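You operate a simulated robot arm through the tools that you are given. There is no shell and no other tool.

You run a simulated robot arm. Do the job below in one go: nothing can be reset, and whatever is moved stays where it is left.

TASK
Fizz the clear bottle with three presses of the soda maker's lever, then stand it on the worktop.
Fine: hood down to fizz, left up afterwards. Set down upright: tall clear bottle. Where these are worked on the way, their far stop is far enough and under half their travel is too little: red hood.

Only the result counts: the job must be done as asked and must still hold three seconds after the hand-in. Knocking over, shifting, dropping, spilling or breaking anything else fails it.

THE ROBOT
A 7-joint arm with a three-finger gripper, fixed in place. Base frame: the origin is on the floor under the middle of its stand, x ahead of it, y to its left, z up; the work surface is at about z = 0.934. Units: m, degrees, N and s.
It reaches about 1.342 m from its shoulder. Its first joint turns from -166.0 to 166.0 degrees. Payload 2.69 kg.
The tool frame sits at the grasp point between the pads (the TCP): z along the fingers, y along the line on which they close. The tips reach 0.03 m beyond it. The gripper opens to 0.128 m; its body begins 0.117 m behind the TCP.
Orientation is that of the tool frame in the base frame, as [roll, pitch, yaw] about the fixed x, y, z axes, in that order (R = Rz(yaw) Ry(pitch) Rx(roll)). With the fingers straight down and closing along the base's y, the tool's x points along the base's -x, its y along +y and its z along -z.

THE INTERFACE
- The arm moves only by the tool servo_tool. Its argument "plan" is a list of rows, each a list of 7 numbers: the shift along the base's x, y, z in m, then the turn, a rotation vector about the base's x, y, z in degrees, then the opening in per cent of the stroke, from 0 (shut) to 100 (fully open). In form: [[x, y, z, rx, ry, rz, hand], ...]. A call has 1 to 20 rows; each row is the pose to reach, as a shift and turn from the pose commanded when the call began. Rows are played at 5 a second. More than 0.05 m and 8.6 degrees between two rows, or a gripper value outside its range, and nothing of the call is played. Where a pose cannot be reached the arm comes as near as it can. A force on the tool above 40 N (or 10 N above the force at the start of the call, whichever is more), or a blocked arm, ends the call early, and 0.2 s more pass. The fingers move at their own pace (about 0.127 m/s each) and stop on an object; they squeeze with about 31 N. The grip force told is the motor's: it shows also when the fingers shut on nothing. Time passes only in rows, and 0.2 s behind the last, so rows that repeat a pose let the fingers close. The reply holds the time, the measured pose of the TCP, the force on the tool along the base axes, the opening and the grip force, in the units named above and with some noise, with the torque about the TCP (base axes, N m) and any sound that the robot's microphone picked up, and new pictures: "pictures" is both (left out), scene, wrist or none.
- Cameras (640 x 400 px; columns grow to the right, rows downward): "scene" is fixed at [0.0512, 0.5002, 1.8552]; the picture's right is [-0.24, -0.97, 0.00], its down [-0.67, 0.16, -0.72] and it looks along [0.70, -0.17, -0.69] (base axes); focal length 245 px, centre (320, 200). "wrist" rides on the gripper at [0.058, 0.054, -0.131] in the tool frame; the picture's right is [-0.68, 0.74, 0.00], its down [-0.62, -0.57, -0.55] and it looks along [-0.40, -0.37, 0.84] (tool axes); focal length 234 px, centre (320, 200). There is no depth. A picture from a camera that has moved, and an enlarged one, comes with that camera's place and axes in the base frame and with its lens.
- move_column(by): moves the trunk up (or, below 0, down) by that many m; the arm rides with it, the base frame stays. It gives what a move gives, with no picture.
- zoom(camera, box): a new picture of the part [left, top, right, bottom] of that camera's present view, enlarged. No time passes.
- sign_off(): hands the job in; it is judged then, once.

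Places have to be worked out from the pictures, the camera data and where the tool is seen. Open the gripper and draw the arm clear of the work before you hand the job in, unless the task says otherwise.

The tools are called by a JSON object that holds its "fn" and its "kwargs". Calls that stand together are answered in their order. servo_tool: Moves the arm, as the interface text tells. Its arguments: {"type":"object","properties":{"plan":{"type":"array","items":{"type":"array","items":{"type":"number"}}},"pictures":{"type":"string","enum":["both","scene","wrist","none"]}},"required":["plan"]} The other tools are called the same way: move_column (by) moves the trunk up or down; zoom (camera, box) takes an enlarged picture of a part of a camera's view; sign_off () hands the job in.

At the start:

```text
clock: 0.0
position: [0.5472, 0.2221, 1.6098]
orientation: [-179.9, 0.0, -180.0]
force: [0.3, 0.5, -0.1]
wrist_torque: [0.01, -0.03, 0.01]
gripper_width: 0.1279
grasp_force: 0.0
trunk travel left (down, up): [-0.175, 0.175]
```

scene: 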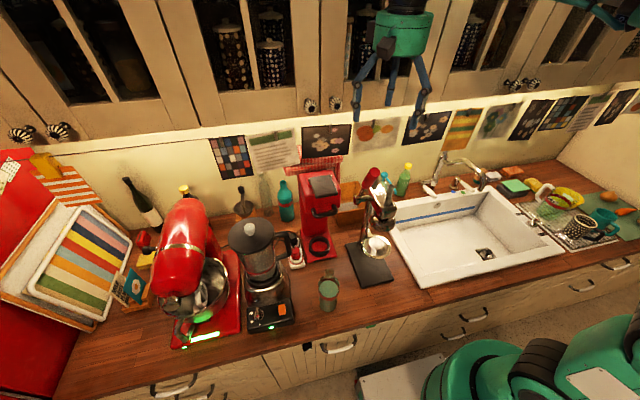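
wrist: 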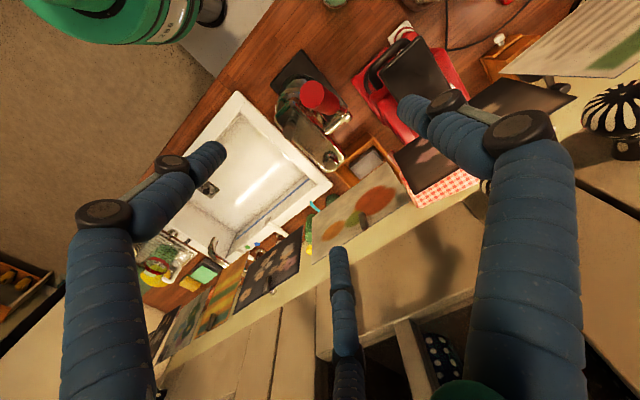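

I'll first look closely at the worktop to find the soda maker and the clear bottle.

{"fn": "zoom", "kwargs": {"camera": "scene", "box": [280, 140, 440, 300]}}

{"fn": "zoom", "kwargs": {"camera": "wrist", "box": [240, 20, 440, 220]}}

{"fn": "zoom", "kwargs": {"camera": "scene", "box": [200, 160, 360, 320]}}

```text
2.50 times, centred on (360, 220) of scene
camera zoom: at [0.0512, 0.5002, 1.8552], right [-0.24, -0.97, 0.0], down [-0.67, 0.16, -0.72], along [0.7, -0.17, -0.69], focal length 613 px, centre (220, 150)
```

zoom: 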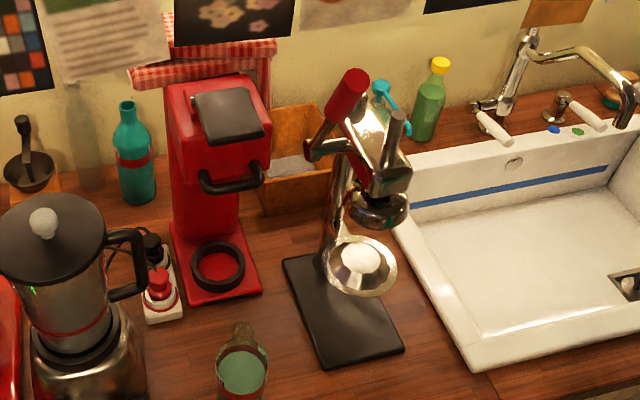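

```text
2.00 times, centred on (340, 120) of wrist
camera zoom: at [0.4895, 0.2756, 1.7401], right [0.68, 0.74, 0.0], down [0.62, -0.57, 0.55], along [0.4, -0.37, -0.84], focal length 468 px, centre (280, 360)
```

zoom: 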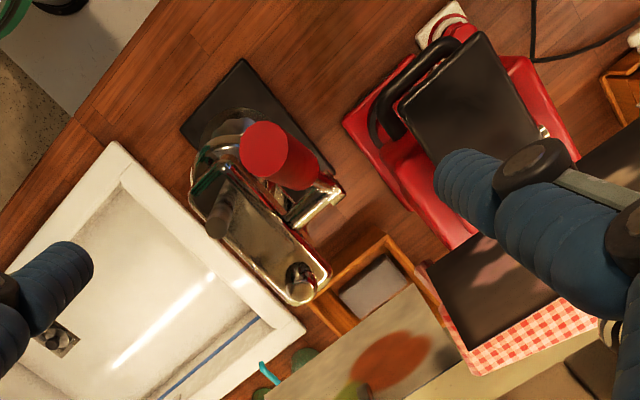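

```text
2.50 times, centred on (280, 240) of scene
camera zoom: at [0.0512, 0.5002, 1.8552], right [-0.24, -0.97, 0.0], down [-0.67, 0.16, -0.72], along [0.7, -0.17, -0.69], focal length 613 px, centre (420, 100)
```

zoom: 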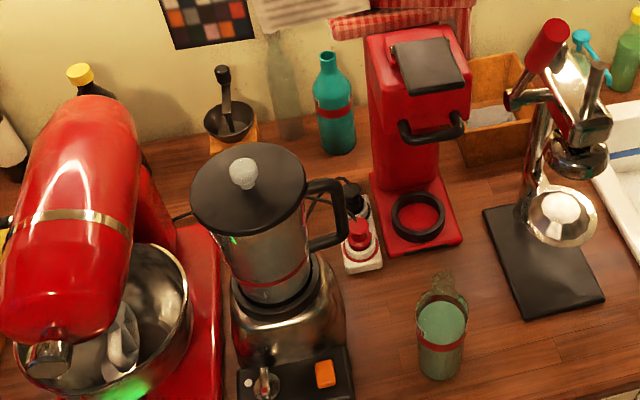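

Let me enlarge more on the soda maker, the object in front of it, and the faint transparent shape by the wall.

{"fn": "zoom", "kwargs": {"camera": "scene", "box": [290, 160, 360, 220]}}

{"fn": "zoom", "kwargs": {"camera": "scene", "box": [290, 210, 370, 330]}}

{"fn": "zoom", "kwargs": {"camera": "scene", "box": [230, 150, 310, 230]}}

{"fn": "zoom", "kwargs": {"camera": "wrist", "box": [330, 10, 530, 190]}}

```text
6.67 times, centred on (325, 190) of scene
camera zoom: at [0.0512, 0.5002, 1.8552], right [-0.24, -0.97, 0.0], down [-0.67, 0.16, -0.72], along [0.7, -0.17, -0.69], focal length 1634 px, centre (287, 267)
```

zoom: 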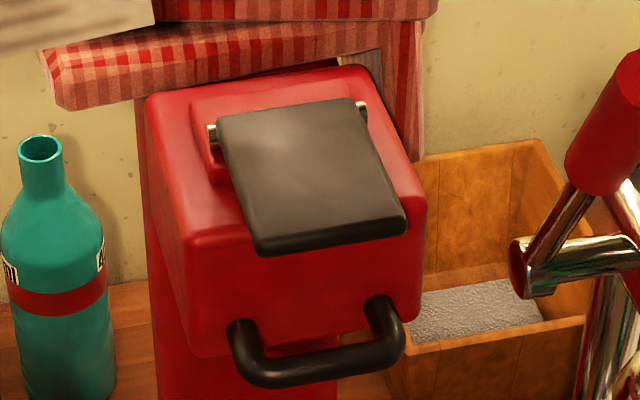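

```text
3.33 times, centred on (330, 270) of scene
camera zoom: at [0.0512, 0.5002, 1.8552], right [-0.24, -0.97, 0.0], down [-0.67, 0.16, -0.72], along [0.7, -0.17, -0.69], focal length 817 px, centre (287, -33)
```

zoom: 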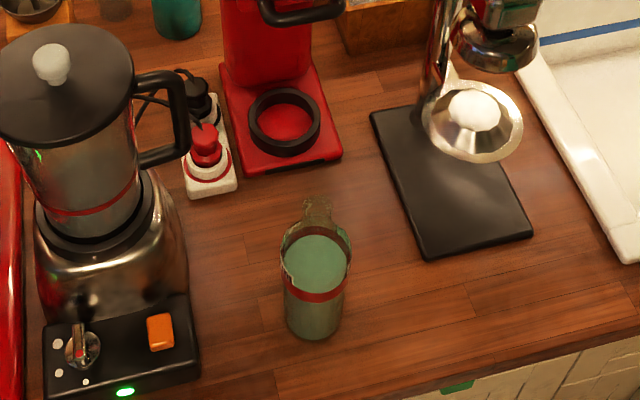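

```text
5.00 times, centred on (270, 190) of scene
camera zoom: at [0.0512, 0.5002, 1.8552], right [-0.24, -0.97, 0.0], down [-0.67, 0.16, -0.72], along [0.7, -0.17, -0.69], focal length 1226 px, centre (570, 250)
```

zoom: 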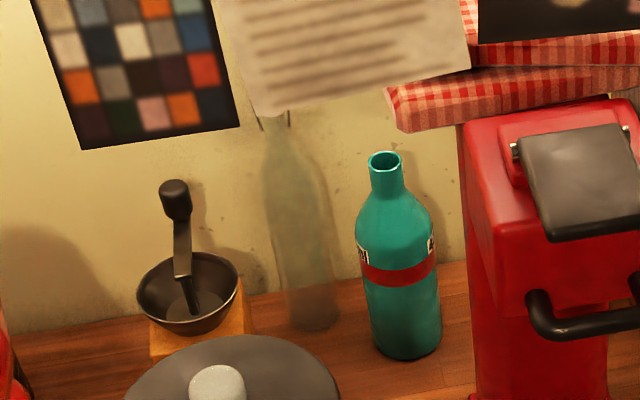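

```text
2.22 times, centred on (430, 100) of wrist
camera zoom: at [0.4895, 0.2756, 1.7401], right [0.68, 0.74, 0.0], down [0.62, -0.57, 0.55], along [0.4, -0.37, -0.84], focal length 520 px, centre (76, 422)
```

zoom: 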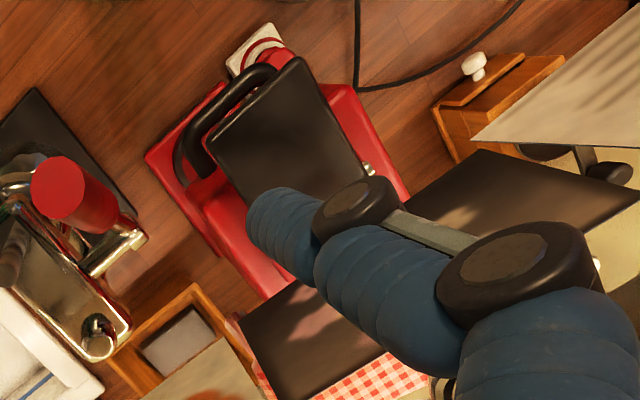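

The red machine with the black U-handle and black flap looks like the soda maker, and the clear bottle of water at about (0.44, 0.38) is the one to fizz. I'll zoom on the gripper to understand the finger layout before moving.

{"fn": "zoom", "kwargs": {"camera": "scene", "box": [320, 0, 460, 140]}}

{"fn": "zoom", "kwargs": {"camera": "scene", "box": [305, 250, 355, 320]}}

{"fn": "zoom", "kwargs": {"camera": "scene", "box": [250, 160, 300, 230]}}

```text
2.86 times, centred on (390, 70) of scene
camera zoom: at [0.0512, 0.5002, 1.8552], right [-0.24, -0.97, 0.0], down [-0.67, 0.16, -0.72], along [0.7, -0.17, -0.69], focal length 700 px, centre (120, 571)
```

zoom: 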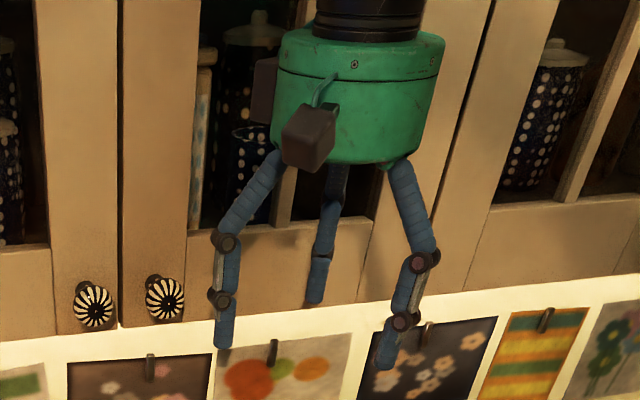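

```text
5.71 times, centred on (330, 285) of scene
camera zoom: at [0.0512, 0.5002, 1.8552], right [-0.24, -0.97, 0.0], down [-0.67, 0.16, -0.72], along [0.7, -0.17, -0.69], focal length 1401 px, centre (263, -286)
```

zoom: 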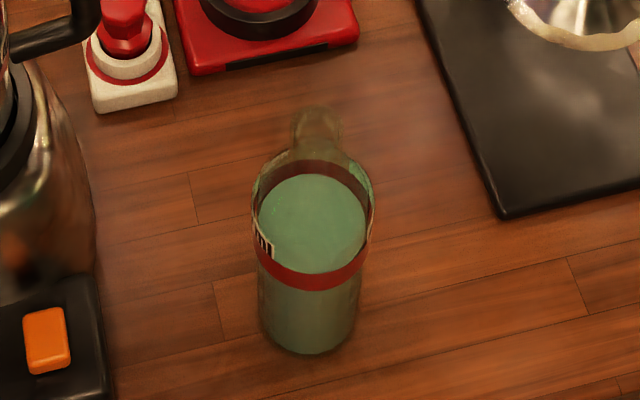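

```text
5.71 times, centred on (275, 195) of scene
camera zoom: at [0.0512, 0.5002, 1.8552], right [-0.24, -0.97, 0.0], down [-0.67, 0.16, -0.72], along [0.7, -0.17, -0.69], focal length 1401 px, centre (577, 229)
```

zoom: 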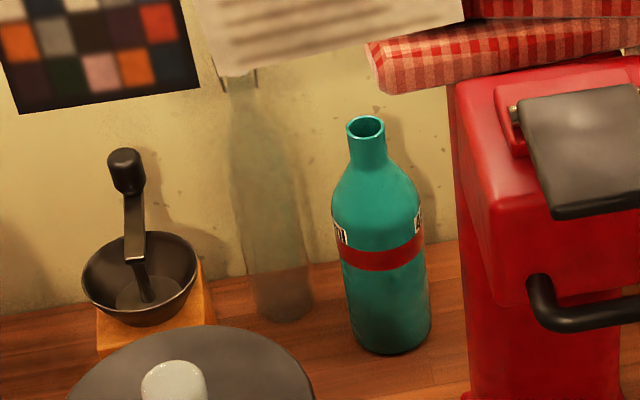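

The target bottle is about 0.07 m wide and 0.235 m tall, standing at about (0.436, 0.376); the soda maker sits at x≈0.62–0.8, y≈0.29–0.415, facing the robot. First I back away in free air and begin turning the hand so that the camera will sit above it when it points forward.

{"fn": "servo_tool", "kwargs": {"plan": [[-0.03, 0.01, -0.01, 0, 0, 8.5, 100], [-0.06, 0.02, -0.02, 0, 0, 17, 100], [-0.09, 0.03, -0.03, 0, 0, 25.5, 100], [-0.12, 0.04, -0.04, 0, 0, 34, 100], [-0.15, 0.05, -0.05, 0, 0, 42.5, 100], [-0.18, 0.06, -0.06, 0, 0, 51, 100], [-0.2, 0.07, -0.07, 0, 0, 59.5, 100], [-0.2, 0.08, -0.08, 0, 0, 68, 100], [-0.2, 0.08, -0.09, 0, 0, 76.5, 100], [-0.2, 0.08, -0.1, 0, 0, 85, 100]]}}

```text
clock: 2.2
position: [0.3469, 0.2999, 1.5105]
orientation: [179.9, 0.0, -94.9]
force: [0.3, 0.1, 0.1]
wrist_torque: [0.0, 0.0, 0.01]
gripper_width: 0.1279
grasp_force: 0.1
trunk travel left (down, up): [-0.175, 0.175]
camera wrist: at [0.2892, 0.2477, 1.6402], right [-0.68, 0.74, 0.0], down [0.62, 0.57, 0.55], along [0.4, 0.37, -0.84], focal length 234 px, centre (320, 200)
```

scene: 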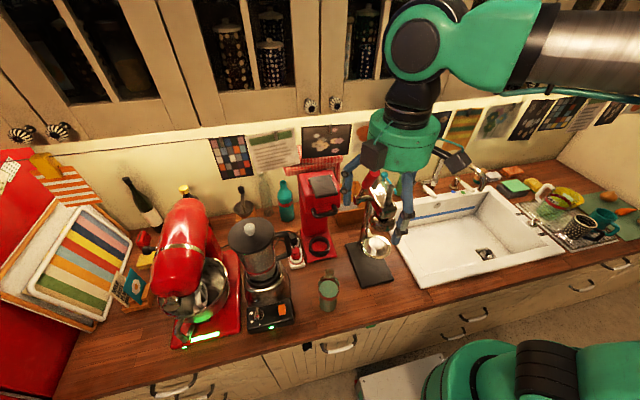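
wrist: 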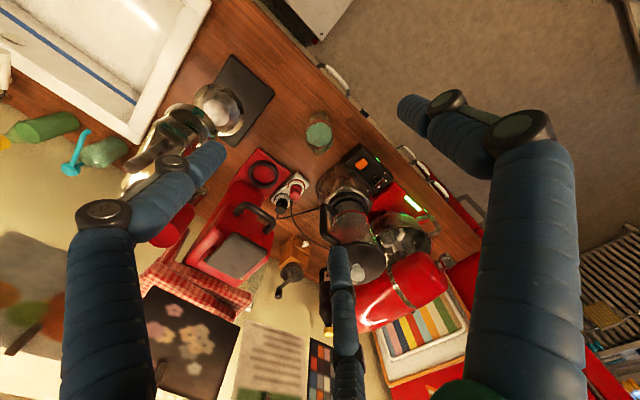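

The wrist camera now sees the bottle and soda maker from above; I'll zoom in on that view to triangulate.

{"fn": "zoom", "kwargs": {"camera": "wrist", "box": [180, 100, 360, 290]}}

{"fn": "zoom", "kwargs": {"camera": "wrist", "box": [280, 100, 360, 160]}}

```text
2.11 times, centred on (270, 195) of wrist
camera zoom: at [0.2892, 0.2477, 1.6402], right [-0.68, 0.74, 0.0], down [0.62, 0.57, 0.55], along [0.4, 0.37, -0.84], focal length 493 px, centre (425, 210)
```

zoom: 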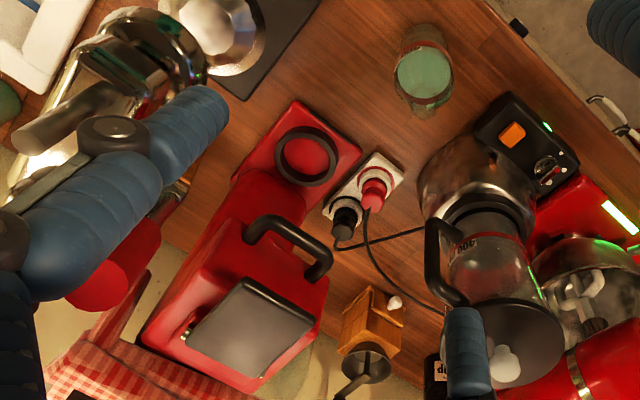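

```text
6.67 times, centred on (320, 130) of wrist
camera zoom: at [0.2892, 0.2477, 1.6402], right [-0.68, 0.74, 0.0], down [0.62, 0.57, 0.55], along [0.4, 0.37, -0.84], focal length 1561 px, centre (320, 667)
```

zoom: 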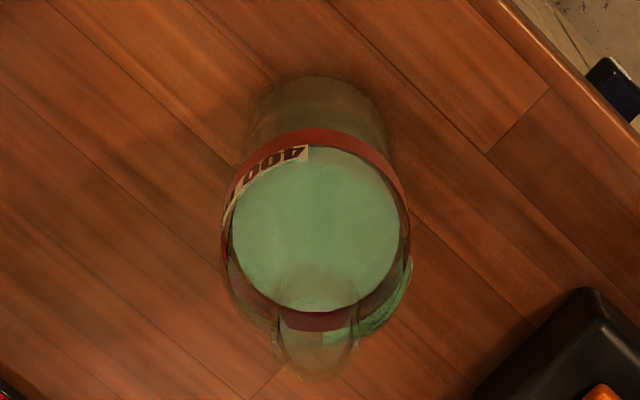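

Bottle is at about (0.43, 0.376) with its top near z≈1.16; the machine's bottle ring is at about (0.667, 0.35), its U-handle bar at (0.598, 0.350, 1.238) and the flap's front edge at (0.575, 0.35, 1.347). Next I finish turning the hand so it points forward (+x), camera on top, well clear of everything.

{"fn": "servo_tool", "kwargs": {"plan": [[0.0, 0, -0.01, -4.87, -4.46, 4.87, 100], [0.0, -0.003, -0.02, -9.73, -8.92, 9.73, 100], [0.0, -0.006, -0.03, -14.6, -13.38, 14.6, 100], [0.0, -0.01, -0.04, -19.46, -17.84, 19.46, 100], [0.0, -0.013, -0.05, -24.33, -22.3, 24.33, 100], [0.0, -0.016, -0.06, -29.2, -26.76, 29.2, 100], [0.0, -0.02, -0.07, -34.06, -31.21, 34.06, 100], [0.0, -0.023, -0.08, -38.93, -35.67, 38.93, 100], [0.0, -0.026, -0.09, -43.79, -40.13, 43.79, 100], [0.0, -0.03, -0.1, -48.66, -44.59, 48.66, 100], [0.0, -0.033, -0.11, -53.52, -49.05, 53.52, 100], [0.0, -0.036, -0.12, -58.39, -53.51, 58.39, 100], [0.0, -0.04, -0.13, -63.26, -57.97, 63.26, 100], [0.0, -0.043, -0.14, -68.12, -62.43, 68.12, 100], [0.0, -0.05, -0.15, -72.9, -66.85, 72.9, 100]]}}

```text
clock: 5.4
position: [0.3465, 0.2524, 1.3586]
orientation: [-16.8, -89.9, -163.1]
force: [0.8, -0.2, -0.3]
wrist_torque: [0.02, 0.0, -0.04]
gripper_width: 0.128
grasp_force: 0.1
trunk travel left (down, up): [-0.175, 0.175]
camera wrist: at [0.2168, 0.1987, 1.4175], right [0.0, -0.74, -0.68], down [-0.55, 0.57, -0.62], along [0.84, 0.37, -0.4], focal length 234 px, centre (320, 200)
```

scene: 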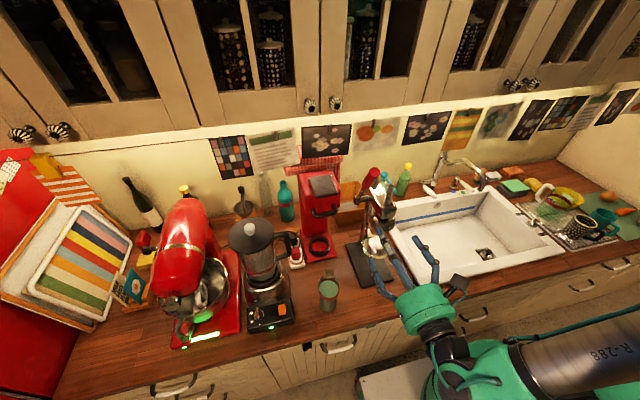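
wrist: 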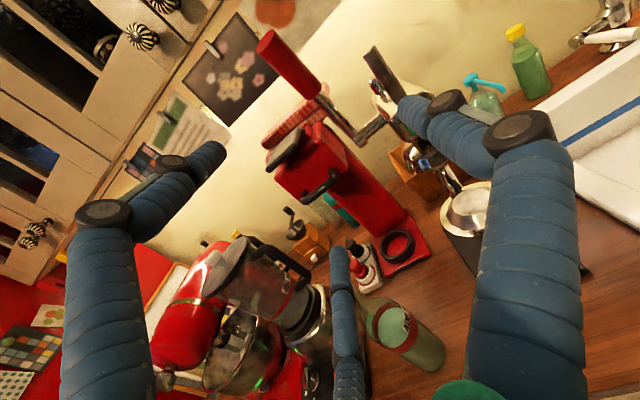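

The hand now points along +x with the camera above it. I'll zoom on the soda maker in this view to understand its hood and lever.

{"fn": "zoom", "kwargs": {"camera": "wrist", "box": [250, 80, 430, 280]}}

{"fn": "zoom", "kwargs": {"camera": "wrist", "box": [250, 100, 360, 210]}}

{"fn": "zoom", "kwargs": {"camera": "wrist", "box": [340, 220, 460, 380]}}

```text
2.00 times, centred on (340, 180) of wrist
camera zoom: at [0.2168, 0.1987, 1.4175], right [0.0, -0.74, -0.68], down [-0.55, 0.57, -0.62], along [0.84, 0.37, -0.4], focal length 468 px, centre (280, 240)
```

zoom: 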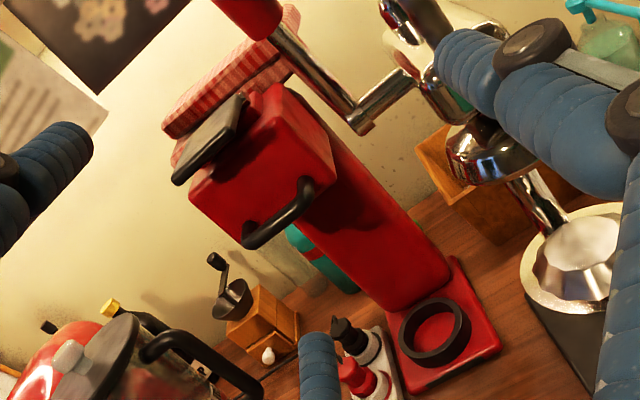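

```text
3.64 times, centred on (305, 155) of wrist
camera zoom: at [0.2168, 0.1987, 1.4175], right [0.0, -0.74, -0.68], down [-0.55, 0.57, -0.62], along [0.84, 0.37, -0.4], focal length 852 px, centre (374, 364)
```

zoom: 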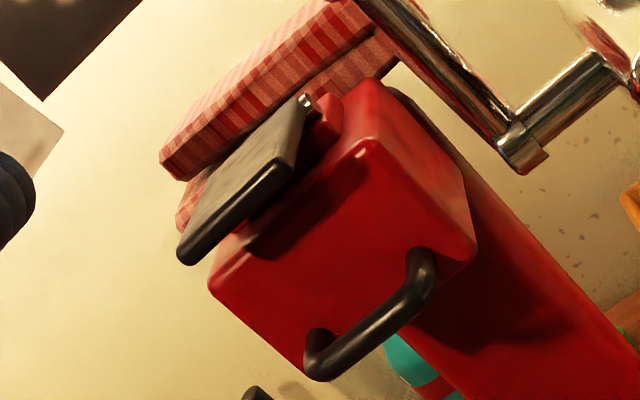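

```text
2.50 times, centred on (400, 300) of wrist
camera zoom: at [0.2168, 0.1987, 1.4175], right [0.0, -0.74, -0.68], down [-0.55, 0.57, -0.62], along [0.84, 0.37, -0.4], focal length 585 px, centre (120, -50)
```

zoom: 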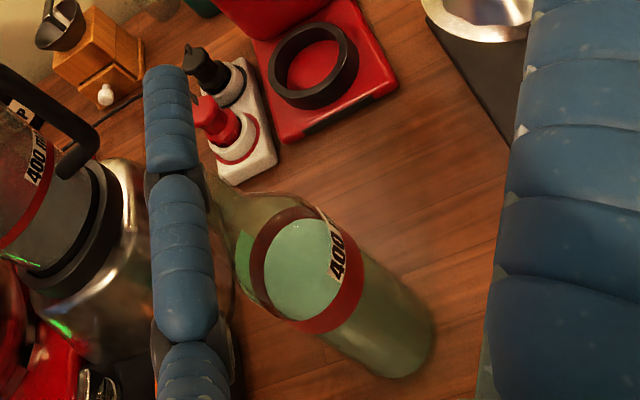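

The head box (red hood) has a level underside at about z≈1.247, roughly 0.07 m above where a seated bottle's top would be. I'll move down and back to look at the hood from below and the side, and meanwhile shut the fingers once in the air to see how they close.

{"fn": "servo_tool", "kwargs": {"plan": [[0.0, -0.02, -0.04, 0, 0, 0, 100], [0.0, -0.04, -0.08, 0, 0, 0, 60], [0.0, -0.06, -0.12, 0, 0, 0, 40], [0.0, -0.08, -0.16, 0, 0, 0, 20], [0.0, -0.09, -0.2, 0, 0, 0, 0], [0.0, -0.1, -0.24, 0, 0, 0, 0], [0.0, -0.1, -0.28, 0, 0, 0, 0], [0.0, -0.1, -0.3, 0, 0, 0, 0], [0.0, -0.1, -0.3, 0, 0, 0, 0]]}}

```text
clock: 7.6
position: [0.3484, 0.1527, 1.0901]
orientation: [-76.7, -87.6, -103.3]
force: [0.1, 0.0, 0.3]
wrist_torque: [-0.02, 0.02, 0.03]
gripper_width: 0.0021
grasp_force: 30.8
trunk travel left (down, up): [-0.175, 0.175]
stopped in row 9: the arm was blocked; the commanded pose is now the measured one
camera wrist: at [0.2169, 0.0967, 1.1452], right [0.01, -0.71, -0.7], down [-0.54, 0.59, -0.6], along [0.84, 0.39, -0.38], focal length 234 px, centre (320, 200)
```

scene: 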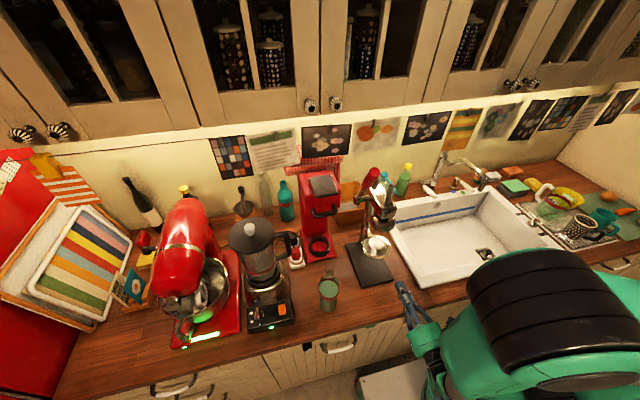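
wrist: 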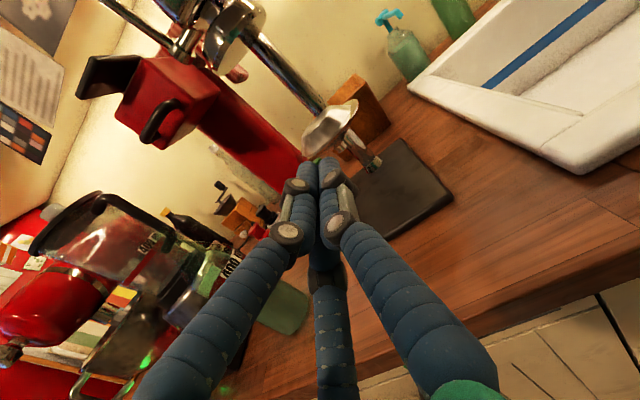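

The three fingers close radially toward the centre, and the arm folds too far at this low spot close to its base, so lowering the trunk will help. First I look at the hood from here.

{"fn": "zoom", "kwargs": {"camera": "wrist", "box": [70, 20, 330, 200]}}

{"fn": "zoom", "kwargs": {"camera": "wrist", "box": [70, 40, 230, 150]}}

```text
2.22 times, centred on (200, 110) of wrist
camera zoom: at [0.2169, 0.0967, 1.1452], right [0.01, -0.71, -0.7], down [-0.54, 0.59, -0.6], along [0.84, 0.39, -0.38], focal length 520 px, centre (587, 400)
```

zoom: 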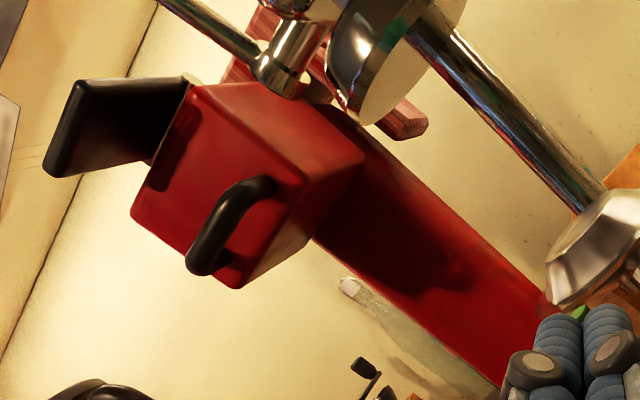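

```text
3.64 times, centred on (150, 95) of wrist
camera zoom: at [0.2169, 0.0967, 1.1452], right [0.01, -0.71, -0.7], down [-0.54, 0.59, -0.6], along [0.84, 0.39, -0.38], focal length 852 px, centre (938, 582)
```

zoom: 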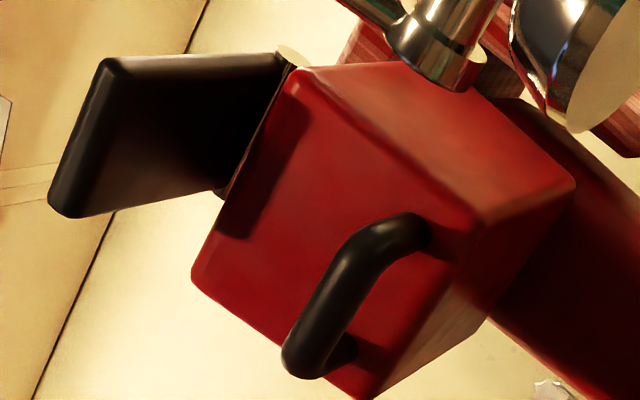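

The hood's underside is flat and level, so the hood appears to be a sliding/closing head currently up. I now raise the hand, straighten it, open it, and then lower the trunk so the arm can work near the worktop.

{"fn": "servo_tool", "kwargs": {"plan": [[0.0, 0.01, 0.04, -1, 0.2, 0, 0], [0.0, 0.03, 0.08, -2.3, 0.5, 0, 0], [0.0, 0.06, 0.12, -2.3, 0.5, 0, 0], [0.0, 0.09, 0.16, -2.3, 0.5, 0, 50], [0.0, 0.13, 0.2, -2.3, 0.5, 0, 100], [-0.01, 0.17, 0.22, -2.3, 0.5, 0, 100], [-0.02, 0.2, 0.22, -2.3, 0.5, 0, 100], [-0.02, 0.22, 0.22, -2.3, 0.5, 0, 100]], "pictures": "wrist"}}

{"fn": "move_column", "kwargs": {"by": -0.15}}

```text
refused: row 5 steps farther than a row can; nothing moved
```

```text
clock: 9.3
position: [0.3475, 0.153, 0.9401]
orientation: [-77.5, -87.8, -102.5]
force: [0.7, 0.3, 0.0]
wrist_torque: [-0.03, 0.0, 0.01]
gripper_width: 0.002
grasp_force: 30.7
trunk travel left (down, up): [-0.025, 0.325]
```

The arm move was refused (one row too long) while the trunk still went down; forces are near zero so nothing was touched. I check the views before moving.

{"fn": "servo_tool", "kwargs": {"plan": [[0, 0, 0, 0, 0, 0, 0]]}}

```text
clock: 9.8
position: [0.3481, 0.1516, 0.9404]
orientation: [-77.4, -87.8, -102.6]
force: [-0.7, 0.2, -0.2]
wrist_torque: [0.04, -0.01, -0.03]
gripper_width: 0.0024
grasp_force: 31.3
trunk travel left (down, up): [-0.025, 0.325]
camera wrist: at [0.2172, 0.0973, 0.9949], right [0.01, -0.71, -0.7], down [-0.54, 0.59, -0.6], along [0.84, 0.39, -0.38], focal length 234 px, centre (320, 200)
```

scene: 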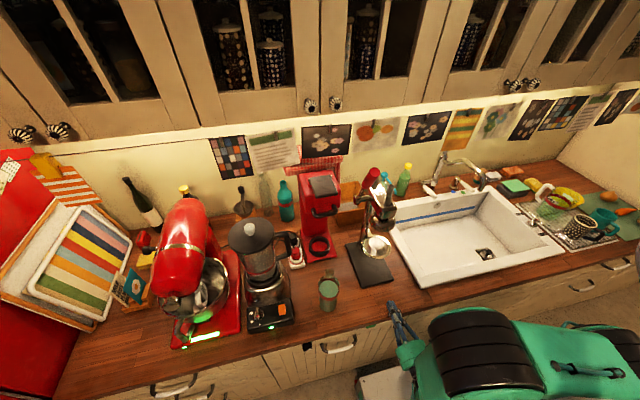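
wrist: 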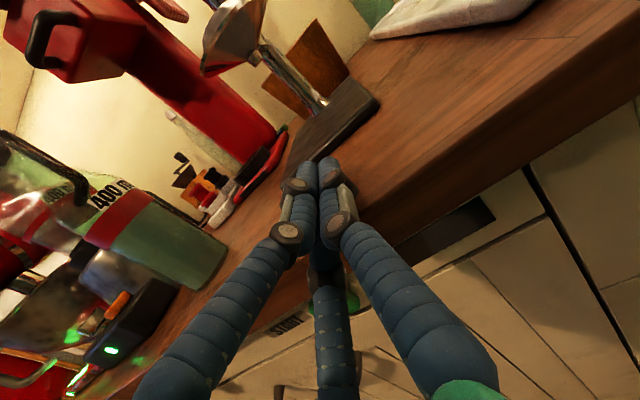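

The fingertips are just in front of the worktop's edge, untouched. This low viewpoint is useful, so I zoom on the hood's underside, then back off and go up.

{"fn": "zoom", "kwargs": {"camera": "wrist", "box": [0, 0, 290, 190]}}

{"fn": "servo_tool", "kwargs": {"plan": [[-0.03, 0.0, 0.01, 0, 0, 0, 0], [-0.04, 0.0, 0.05, -1, 0.2, 0, 0], [-0.04, 0.02, 0.09, -2.3, 0.5, 0, 0], [-0.04, 0.05, 0.125, -2.3, 0.5, 0, 20], [-0.03, 0.08, 0.16, -2.3, 0.5, 0, 50], [-0.03, 0.11, 0.2, -2.3, 0.5, 0, 100], [-0.03, 0.14, 0.23, -2.3, 0.5, 0, 100], [-0.03, 0.175, 0.25, -2.3, 0.5, 0, 100], [-0.03, 0.21, 0.25, -2.3, 0.5, 0, 100], [-0.03, 0.244, 0.25, -2.3, 0.5, 0, 100]]}}

```text
2.11 times, centred on (145, 95) of wrist
camera zoom: at [0.2172, 0.0973, 0.9949], right [0.01, -0.71, -0.7], down [-0.54, 0.59, -0.6], along [0.84, 0.39, -0.38], focal length 493 px, centre (688, 421)
```

zoom: 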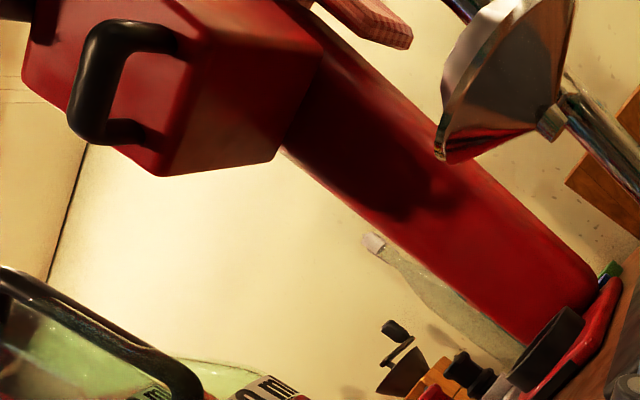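

```text
clock: 10.7
position: [0.3216, 0.093, 0.98]
orientation: [89.7, -74.6, 83.6]
force: [-0.3, 1.6, 0.9]
wrist_torque: [0.02, 0.03, -0.11]
gripper_width: 0.0256
grasp_force: 0.1
trunk travel left (down, up): [-0.025, 0.325]
stopped in row 4: the arm was blocked; the commanded pose is now the measured one
camera wrist: at [0.1876, 0.074, 1.0493], right [-0.11, -0.88, -0.46], down [-0.5, 0.44, -0.75], along [0.86, 0.15, -0.49], focal length 234 px, centre (320, 200)
```

scene: 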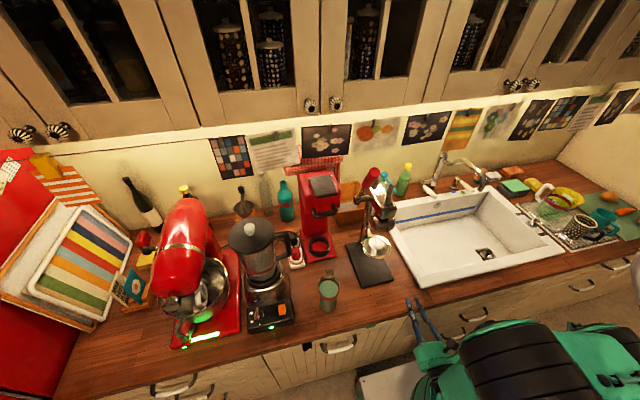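
wrist: 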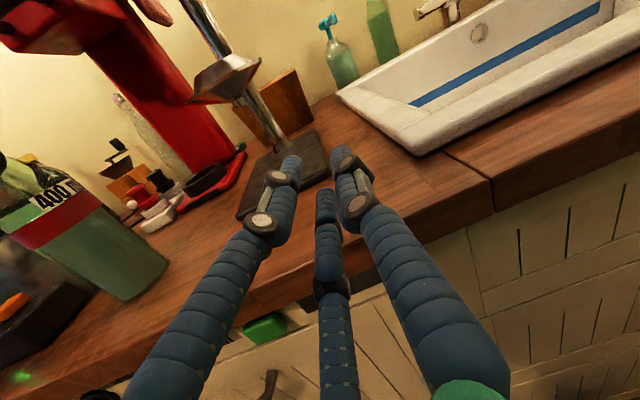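

The arm is at its folding limit there and drifted sideways a little; nothing was touched. I move it away from its base, up and to the left, before straightening the hand.

{"fn": "servo_tool", "kwargs": {"plan": [[0.0, 0.03, 0.02, 0, 0, 0, 20], [0.0, 0.06, 0.045, 0, 0, 0, 20], [0.0, 0.09, 0.07, 0, 0, 0, 20], [0.0, 0.12, 0.1, 0, 0, 0, 20], [0.0, 0.15, 0.13, 0, 0, 0, 20], [0.0, 0.18, 0.16, 3, 0, 2, 20], [0.0, 0.21, 0.19, 7, 0, 3, 20], [0.0, 0.24, 0.2, 11, 1, 5, 20], [0.0, 0.26, 0.2, 15, 1, 6.6, 20]]}}

```text
clock: 11.3
position: [0.3202, 0.0858, 0.9829]
orientation: [89.0, -63.3, 82.6]
force: [0.7, -1.3, -0.7]
wrist_torque: [-0.04, -0.05, 0.18]
gripper_width: 0.0255
grasp_force: 0.1
trunk travel left (down, up): [-0.025, 0.325]
stopped in row 3: the arm was blocked; the commanded pose is now the measured one
camera wrist: at [0.188, 0.084, 1.0576], right [-0.14, -0.95, -0.28], down [-0.5, 0.31, -0.81], along [0.85, 0.03, -0.52], focal length 234 px, centre (320, 200)
```

scene: 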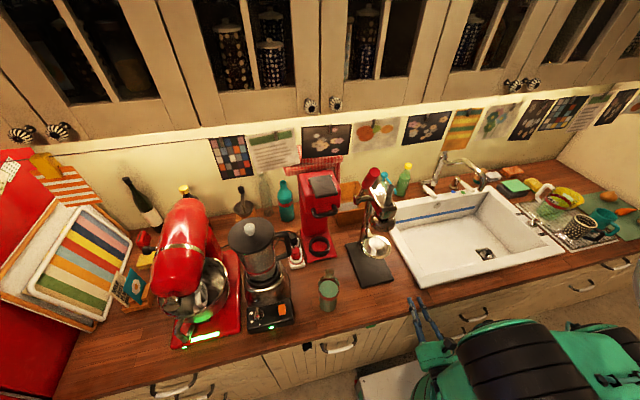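
wrist: 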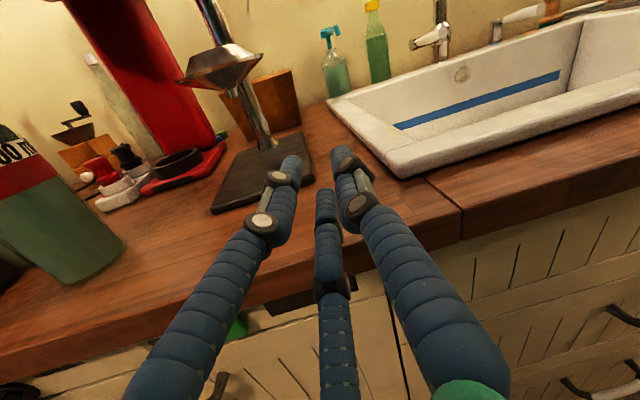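

The arm is still jammed against its own limits at this trunk height, so I raise the trunk back to where the arm moved freely.

{"fn": "move_column", "kwargs": {"by": 0.15}}

```text
clock: 13.0
position: [0.3211, 0.0865, 1.1343]
orientation: [88.9, -63.4, 82.7]
force: [0.3, 0.9, -1.9]
wrist_torque: [-0.04, -0.24, 0.01]
gripper_width: 0.0258
grasp_force: 0.0
trunk travel left (down, up): [-0.175, 0.175]
```

Now I lift straight up and slightly forward without changing the hand's direction, then unroll the hand while moving left.

{"fn": "servo_tool", "kwargs": {"plan": [[0.005, 0.0, 0.03, 0, 0, 0, 20], [0.01, 0.0, 0.07, 0, 0, 0, 20], [0.015, 0.01, 0.11, 0, 0, 0, 20], [0.02, 0.02, 0.15, 0, 0, 0, 20], [0.02, 0.04, 0.19, 4, -0.3, 1.2, 20], [0.02, 0.06, 0.22, 8, -0.6, 2.5, 20], [0.02, 0.09, 0.22, 12, -0.9, 3.7, 20], [0.02, 0.12, 0.22, 16, -1.2, 5, 20], [0.02, 0.15, 0.22, 20, -1.5, 6.2, 20], [0.02, 0.18, 0.22, 23.5, -1.7, 7.3, 20], [0.02, 0.21, 0.22, 26.3, -1.9, 8.1, 20]]}}

```text
clock: 15.4
position: [0.34, 0.2966, 1.3534]
orientation: [8.4, -89.5, 171.6]
force: [0.2, 0.0, -0.1]
wrist_torque: [0.01, 0.01, 0.06]
gripper_width: 0.0254
grasp_force: 0.0
trunk travel left (down, up): [-0.175, 0.175]
camera wrist: at [0.2087, 0.2445, 1.4107], right [0.01, -0.74, -0.68], down [-0.54, 0.56, -0.62], along [0.84, 0.37, -0.4], focal length 234 px, centre (320, 200)
```

scene: 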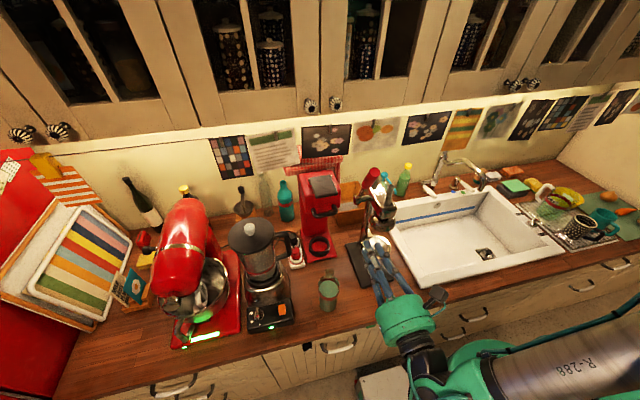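
wrist: 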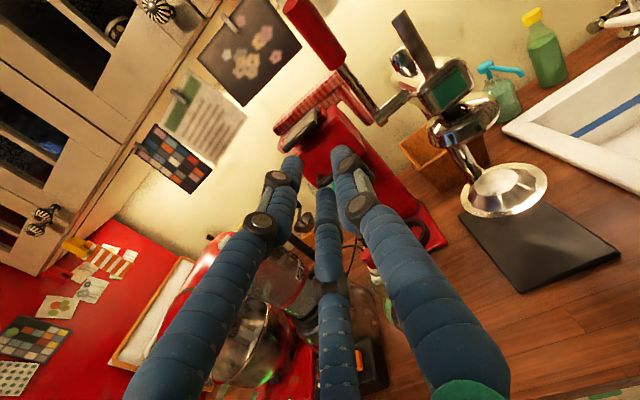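

The hand is straight again at (0.34, 0.30, 1.35). I move it left to the bottle's line with fingers open, then lower the trunk (the hand stays in front of the bottle, clear of it).

{"fn": "servo_tool", "kwargs": {"plan": [[-0.005, 0.03, 0.0, 0, 0, 0, 60], [-0.01, 0.06, 0.0, 0, 0, 0, 100], [-0.02, 0.08, 0.0, 0, 0, 0, 100], [-0.03, 0.099, 0.0, 0, 0, 0, 100], [-0.03, 0.099, 0.0, 0, 0, 0, 100]], "pictures": "none"}}

{"fn": "move_column", "kwargs": {"by": -0.175}}

{"fn": "servo_tool", "kwargs": {"plan": [[0, 0, 0, 0, 0, 0, 100]]}}

```text
clock: 16.8
position: [0.3286, 0.3662, 1.3592]
orientation: [-34.4, -89.2, -148.3]
force: [-0.1, 0.5, 0.3]
wrist_torque: [-0.01, -0.02, -0.01]
gripper_width: 0.128
grasp_force: 0.1
trunk travel left (down, up): [-0.175, 0.175]
stopped in row 5: the arm was blocked; the commanded pose is now the measured one
```

```text
clock: 18.8
position: [0.3278, 0.3678, 1.1854]
orientation: [-34.3, -89.2, -148.6]
force: [1.0, -0.5, -0.1]
wrist_torque: [0.01, 0.0, -0.03]
gripper_width: 0.1279
grasp_force: 0.0
trunk travel left (down, up): [0.0, 0.35]
```

```text
clock: 19.2
position: [0.3278, 0.3671, 1.185]
orientation: [-34.3, -89.2, -148.5]
force: [0.0, -0.2, -0.5]
wrist_torque: [-0.02, -0.03, -0.01]
gripper_width: 0.1281
grasp_force: 0.1
trunk travel left (down, up): [0.0, 0.35]
camera wrist: at [0.1947, 0.3204, 1.2411], right [-0.03, -0.73, -0.68], down [-0.51, 0.6, -0.62], along [0.86, 0.33, -0.39], focal length 234 px, centre (320, 200)
```

scene: 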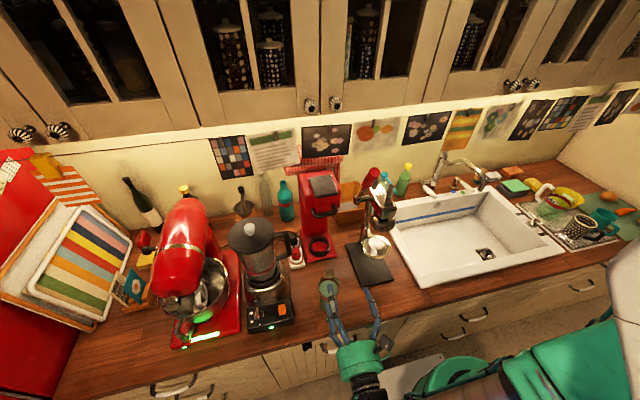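
wrist: 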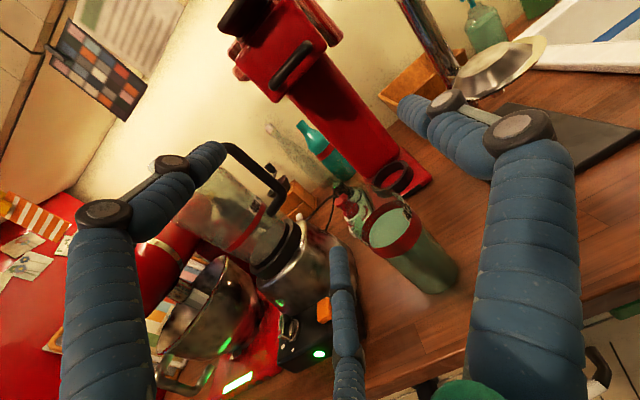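

The arm can't hold the hand pointing straight ahead that far left and close in, so I'll approach the bottle along the radial direction (yaw about 35°) instead. First I refine the bottle's position with this wrist view.

{"fn": "zoom", "kwargs": {"camera": "wrist", "box": [320, 170, 480, 310]}}

```text
2.86 times, centred on (400, 240) of wrist
camera zoom: at [0.1947, 0.3204, 1.2411], right [-0.03, -0.73, -0.68], down [-0.51, 0.6, -0.62], along [0.86, 0.33, -0.39], focal length 669 px, centre (91, 86)
```

zoom: 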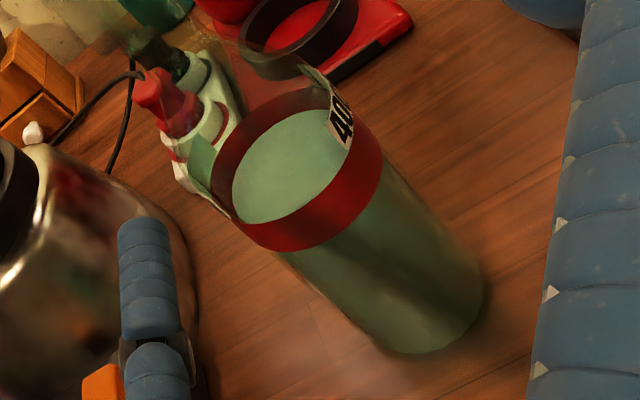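

The bottle is about at (0.428, 0.376). I'll come down onto it from above with the fingers straddling it: first up and forward over the bottle with a small yaw of about 15°.

{"fn": "servo_tool", "kwargs": {"plan": [[0.0, 0.0, 0.045, 0, 0, 3, 100], [0.01, 0.0, 0.09, 0, 0, 6, 100], [0.03, 0.005, 0.115, 0, 0, 10, 100], [0.05, 0.01, 0.115, 0, 0, 14, 100], [0.075, 0.02, 0.115, 0, 0, 18, 100], [0.097, 0.028, 0.115, 0, 0, 18, 100], [0.097, 0.028, 0.115, 0, 0, 18, 100]]}}

```text
clock: 20.8
position: [0.4242, 0.3981, 1.3003]
orientation: [-33.4, -89.2, -130.9]
force: [0.0, 0.3, -0.1]
wrist_torque: [0.01, 0.02, 0.01]
gripper_width: 0.1279
grasp_force: 0.0
trunk travel left (down, up): [0.0, 0.35]
camera wrist: at [0.3111, 0.3104, 1.3559], right [0.2, -0.7, -0.68], down [-0.68, 0.4, -0.62], along [0.71, 0.59, -0.39], focal length 234 px, centre (320, 200)
```

scene: 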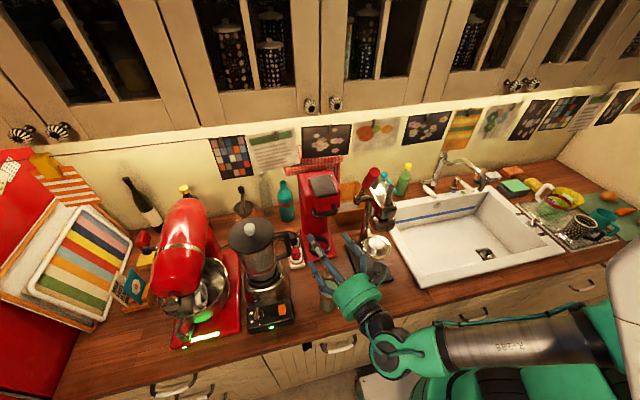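
wrist: 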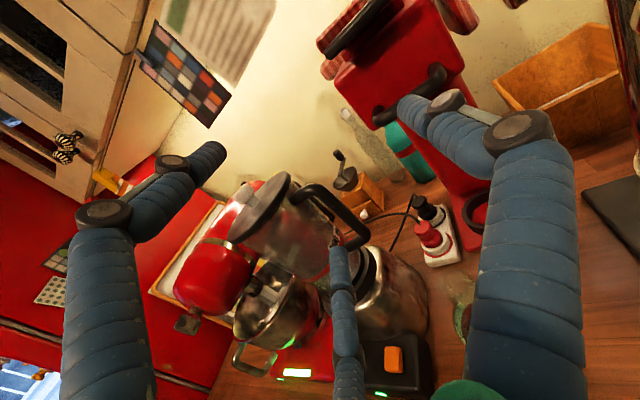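

The hand is over the bottle at yaw 15°. I zoom on both views to check alignment of the bottle's neck between the fingers before descending.

{"fn": "zoom", "kwargs": {"camera": "wrist", "box": [400, 220, 540, 380]}}

{"fn": "zoom", "kwargs": {"camera": "scene", "box": [290, 230, 420, 340]}}

```text
2.50 times, centred on (470, 300) of wrist
camera zoom: at [0.3111, 0.3104, 1.3559], right [0.2, -0.7, -0.68], down [-0.68, 0.4, -0.62], along [0.71, 0.59, -0.39], focal length 585 px, centre (-55, -50)
```

zoom: 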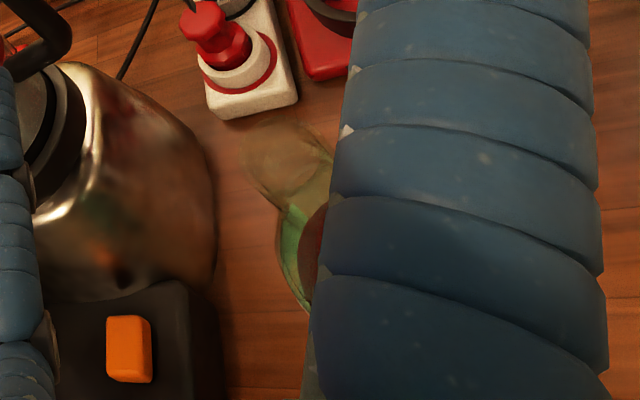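

```text
3.64 times, centred on (355, 285) of scene
camera zoom: at [0.0512, 0.5002, 1.8552], right [-0.24, -0.97, 0.0], down [-0.67, 0.16, -0.72], along [0.7, -0.17, -0.69], focal length 891 px, centre (193, -109)
```

zoom: 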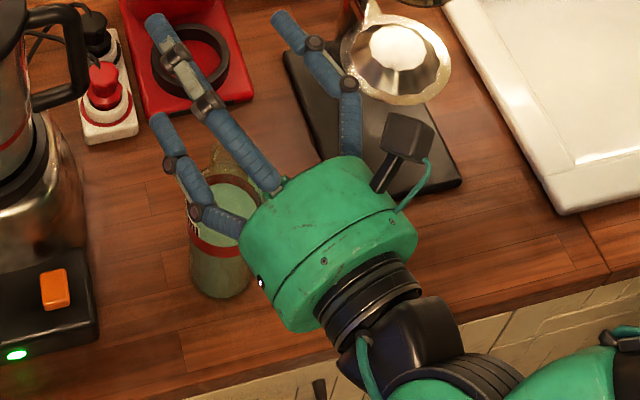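

Bottle's mouth is at about (0.425, 0.3765), i.e. well centred between the open fingers. I descend part-way and check tracking.

{"fn": "servo_tool", "kwargs": {"plan": [[0, 0, -0.03, 0, 0, 0, 100], [0, 0, -0.06, 0, 0, 0, 100], [0, 0, -0.09, 0, 0, 0, 100], [0, 0, -0.12, 0, 0, 0, 100]]}}

```text
clock: 21.8
position: [0.4223, 0.3956, 1.1799]
orientation: [-34.2, -89.2, -130.2]
force: [-0.2, 0.0, -0.6]
wrist_torque: [0.04, 0.03, 0.03]
gripper_width: 0.1281
grasp_force: 0.0
trunk travel left (down, up): [0.0, 0.35]
camera wrist: at [0.3113, 0.3103, 1.2361], right [0.2, -0.7, -0.68], down [-0.67, 0.4, -0.62], along [0.71, 0.59, -0.39], focal length 234 px, centre (320, 200)
```

scene: 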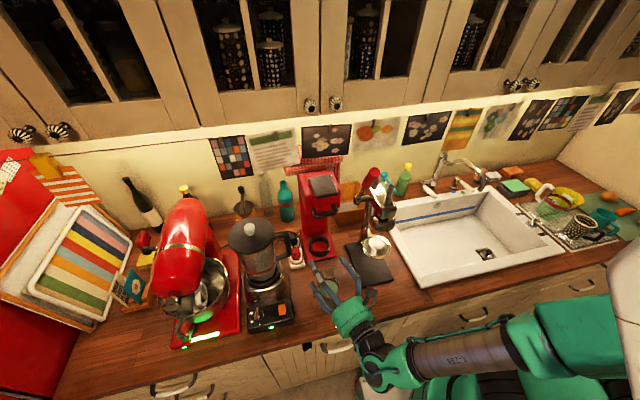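
wrist: 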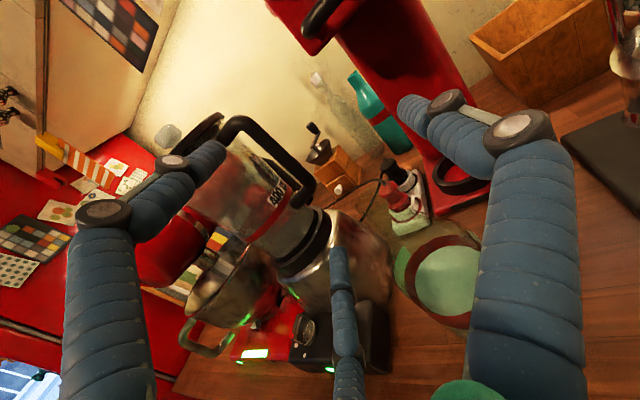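

Tracking is good. I check the bottle's body centre in the wrist view before continuing down.

{"fn": "zoom", "kwargs": {"camera": "wrist", "box": [320, 200, 500, 350]}}

{"fn": "zoom", "kwargs": {"camera": "scene", "box": [290, 240, 390, 340]}}

```text
2.67 times, centred on (410, 275) of wrist
camera zoom: at [0.3113, 0.3103, 1.2361], right [0.2, -0.7, -0.68], down [-0.67, 0.4, -0.62], along [0.71, 0.59, -0.39], focal length 624 px, centre (80, 0)
```

zoom: 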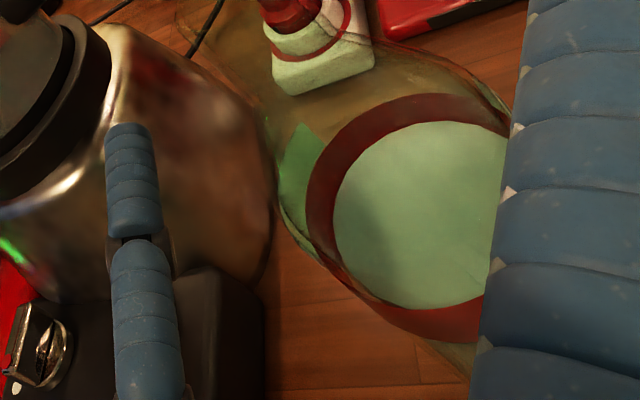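

```text
4.00 times, centred on (340, 290) of scene
camera zoom: at [0.0512, 0.5002, 1.8552], right [-0.24, -0.97, 0.0], down [-0.67, 0.16, -0.72], along [0.7, -0.17, -0.69], focal length 980 px, centre (240, -160)
```

zoom: 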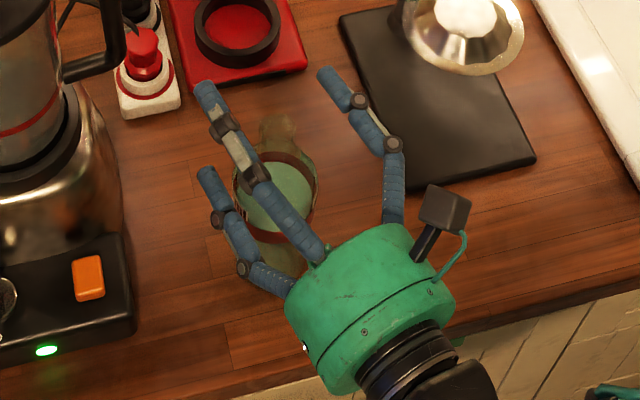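

The bottle sits between the fingers with 5–13 mm to spare; I shift 3 mm and continue the descent to mid height.

{"fn": "servo_tool", "kwargs": {"plan": [[0.003, 0.003, -0.02, 0, 0, 0, 100], [0.003, 0.003, -0.045, 0, 0, 0, 100], [0.003, 0.003, -0.07, 0, 0, 0, 100]]}}

{"fn": "zoom", "kwargs": {"camera": "scene", "box": [290, 250, 390, 350]}}

{"fn": "zoom", "kwargs": {"camera": "wrist", "box": [300, 180, 500, 340]}}

```text
clock: 22.6
position: [0.425, 0.4004, 1.1098]
orientation: [-34.4, -89.3, -130.0]
force: [-0.2, -0.8, -0.6]
wrist_torque: [-0.04, 0.0, 0.08]
gripper_width: 0.1277
grasp_force: 0.1
trunk travel left (down, up): [0.0, 0.35]
camera wrist: at [0.3138, 0.3133, 1.1654], right [0.2, -0.7, -0.68], down [-0.68, 0.4, -0.62], along [0.71, 0.59, -0.39], focal length 234 px, centre (320, 200)
```

scene: 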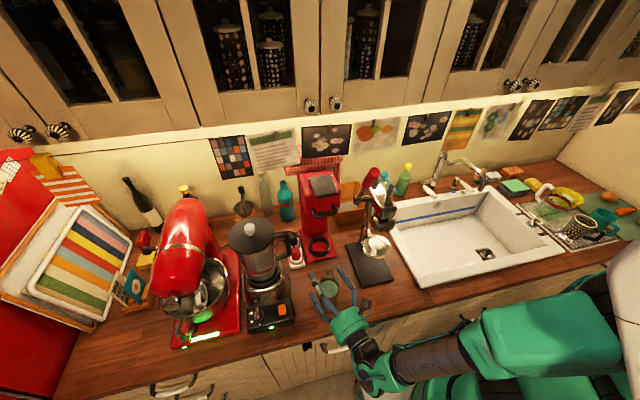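
wrist: 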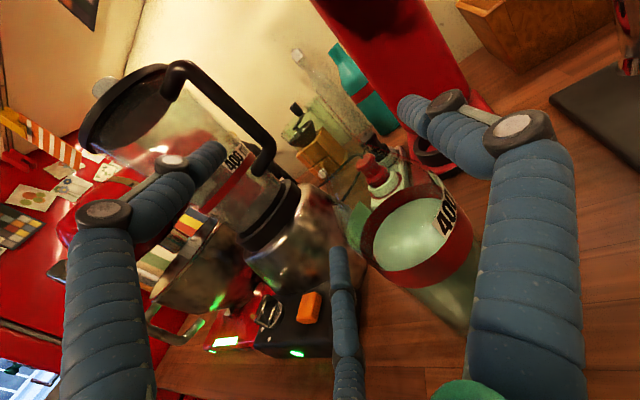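

```text
4.00 times, centred on (340, 300) of scene
camera zoom: at [0.0512, 0.5002, 1.8552], right [-0.24, -0.97, 0.0], down [-0.67, 0.16, -0.72], along [0.7, -0.17, -0.69], focal length 980 px, centre (240, -200)
```

zoom: 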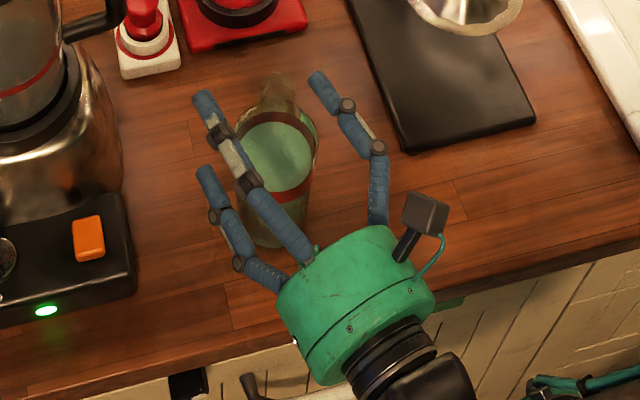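

```text
2.50 times, centred on (400, 260) of wrist
camera zoom: at [0.3138, 0.3133, 1.1654], right [0.2, -0.7, -0.68], down [-0.68, 0.4, -0.62], along [0.71, 0.59, -0.39], focal length 585 px, centre (120, 50)
```

zoom: 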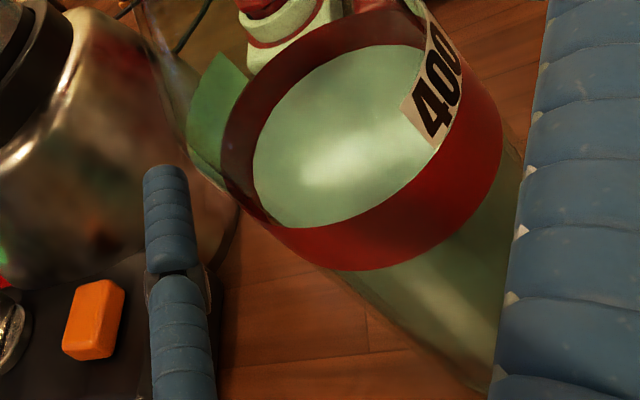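

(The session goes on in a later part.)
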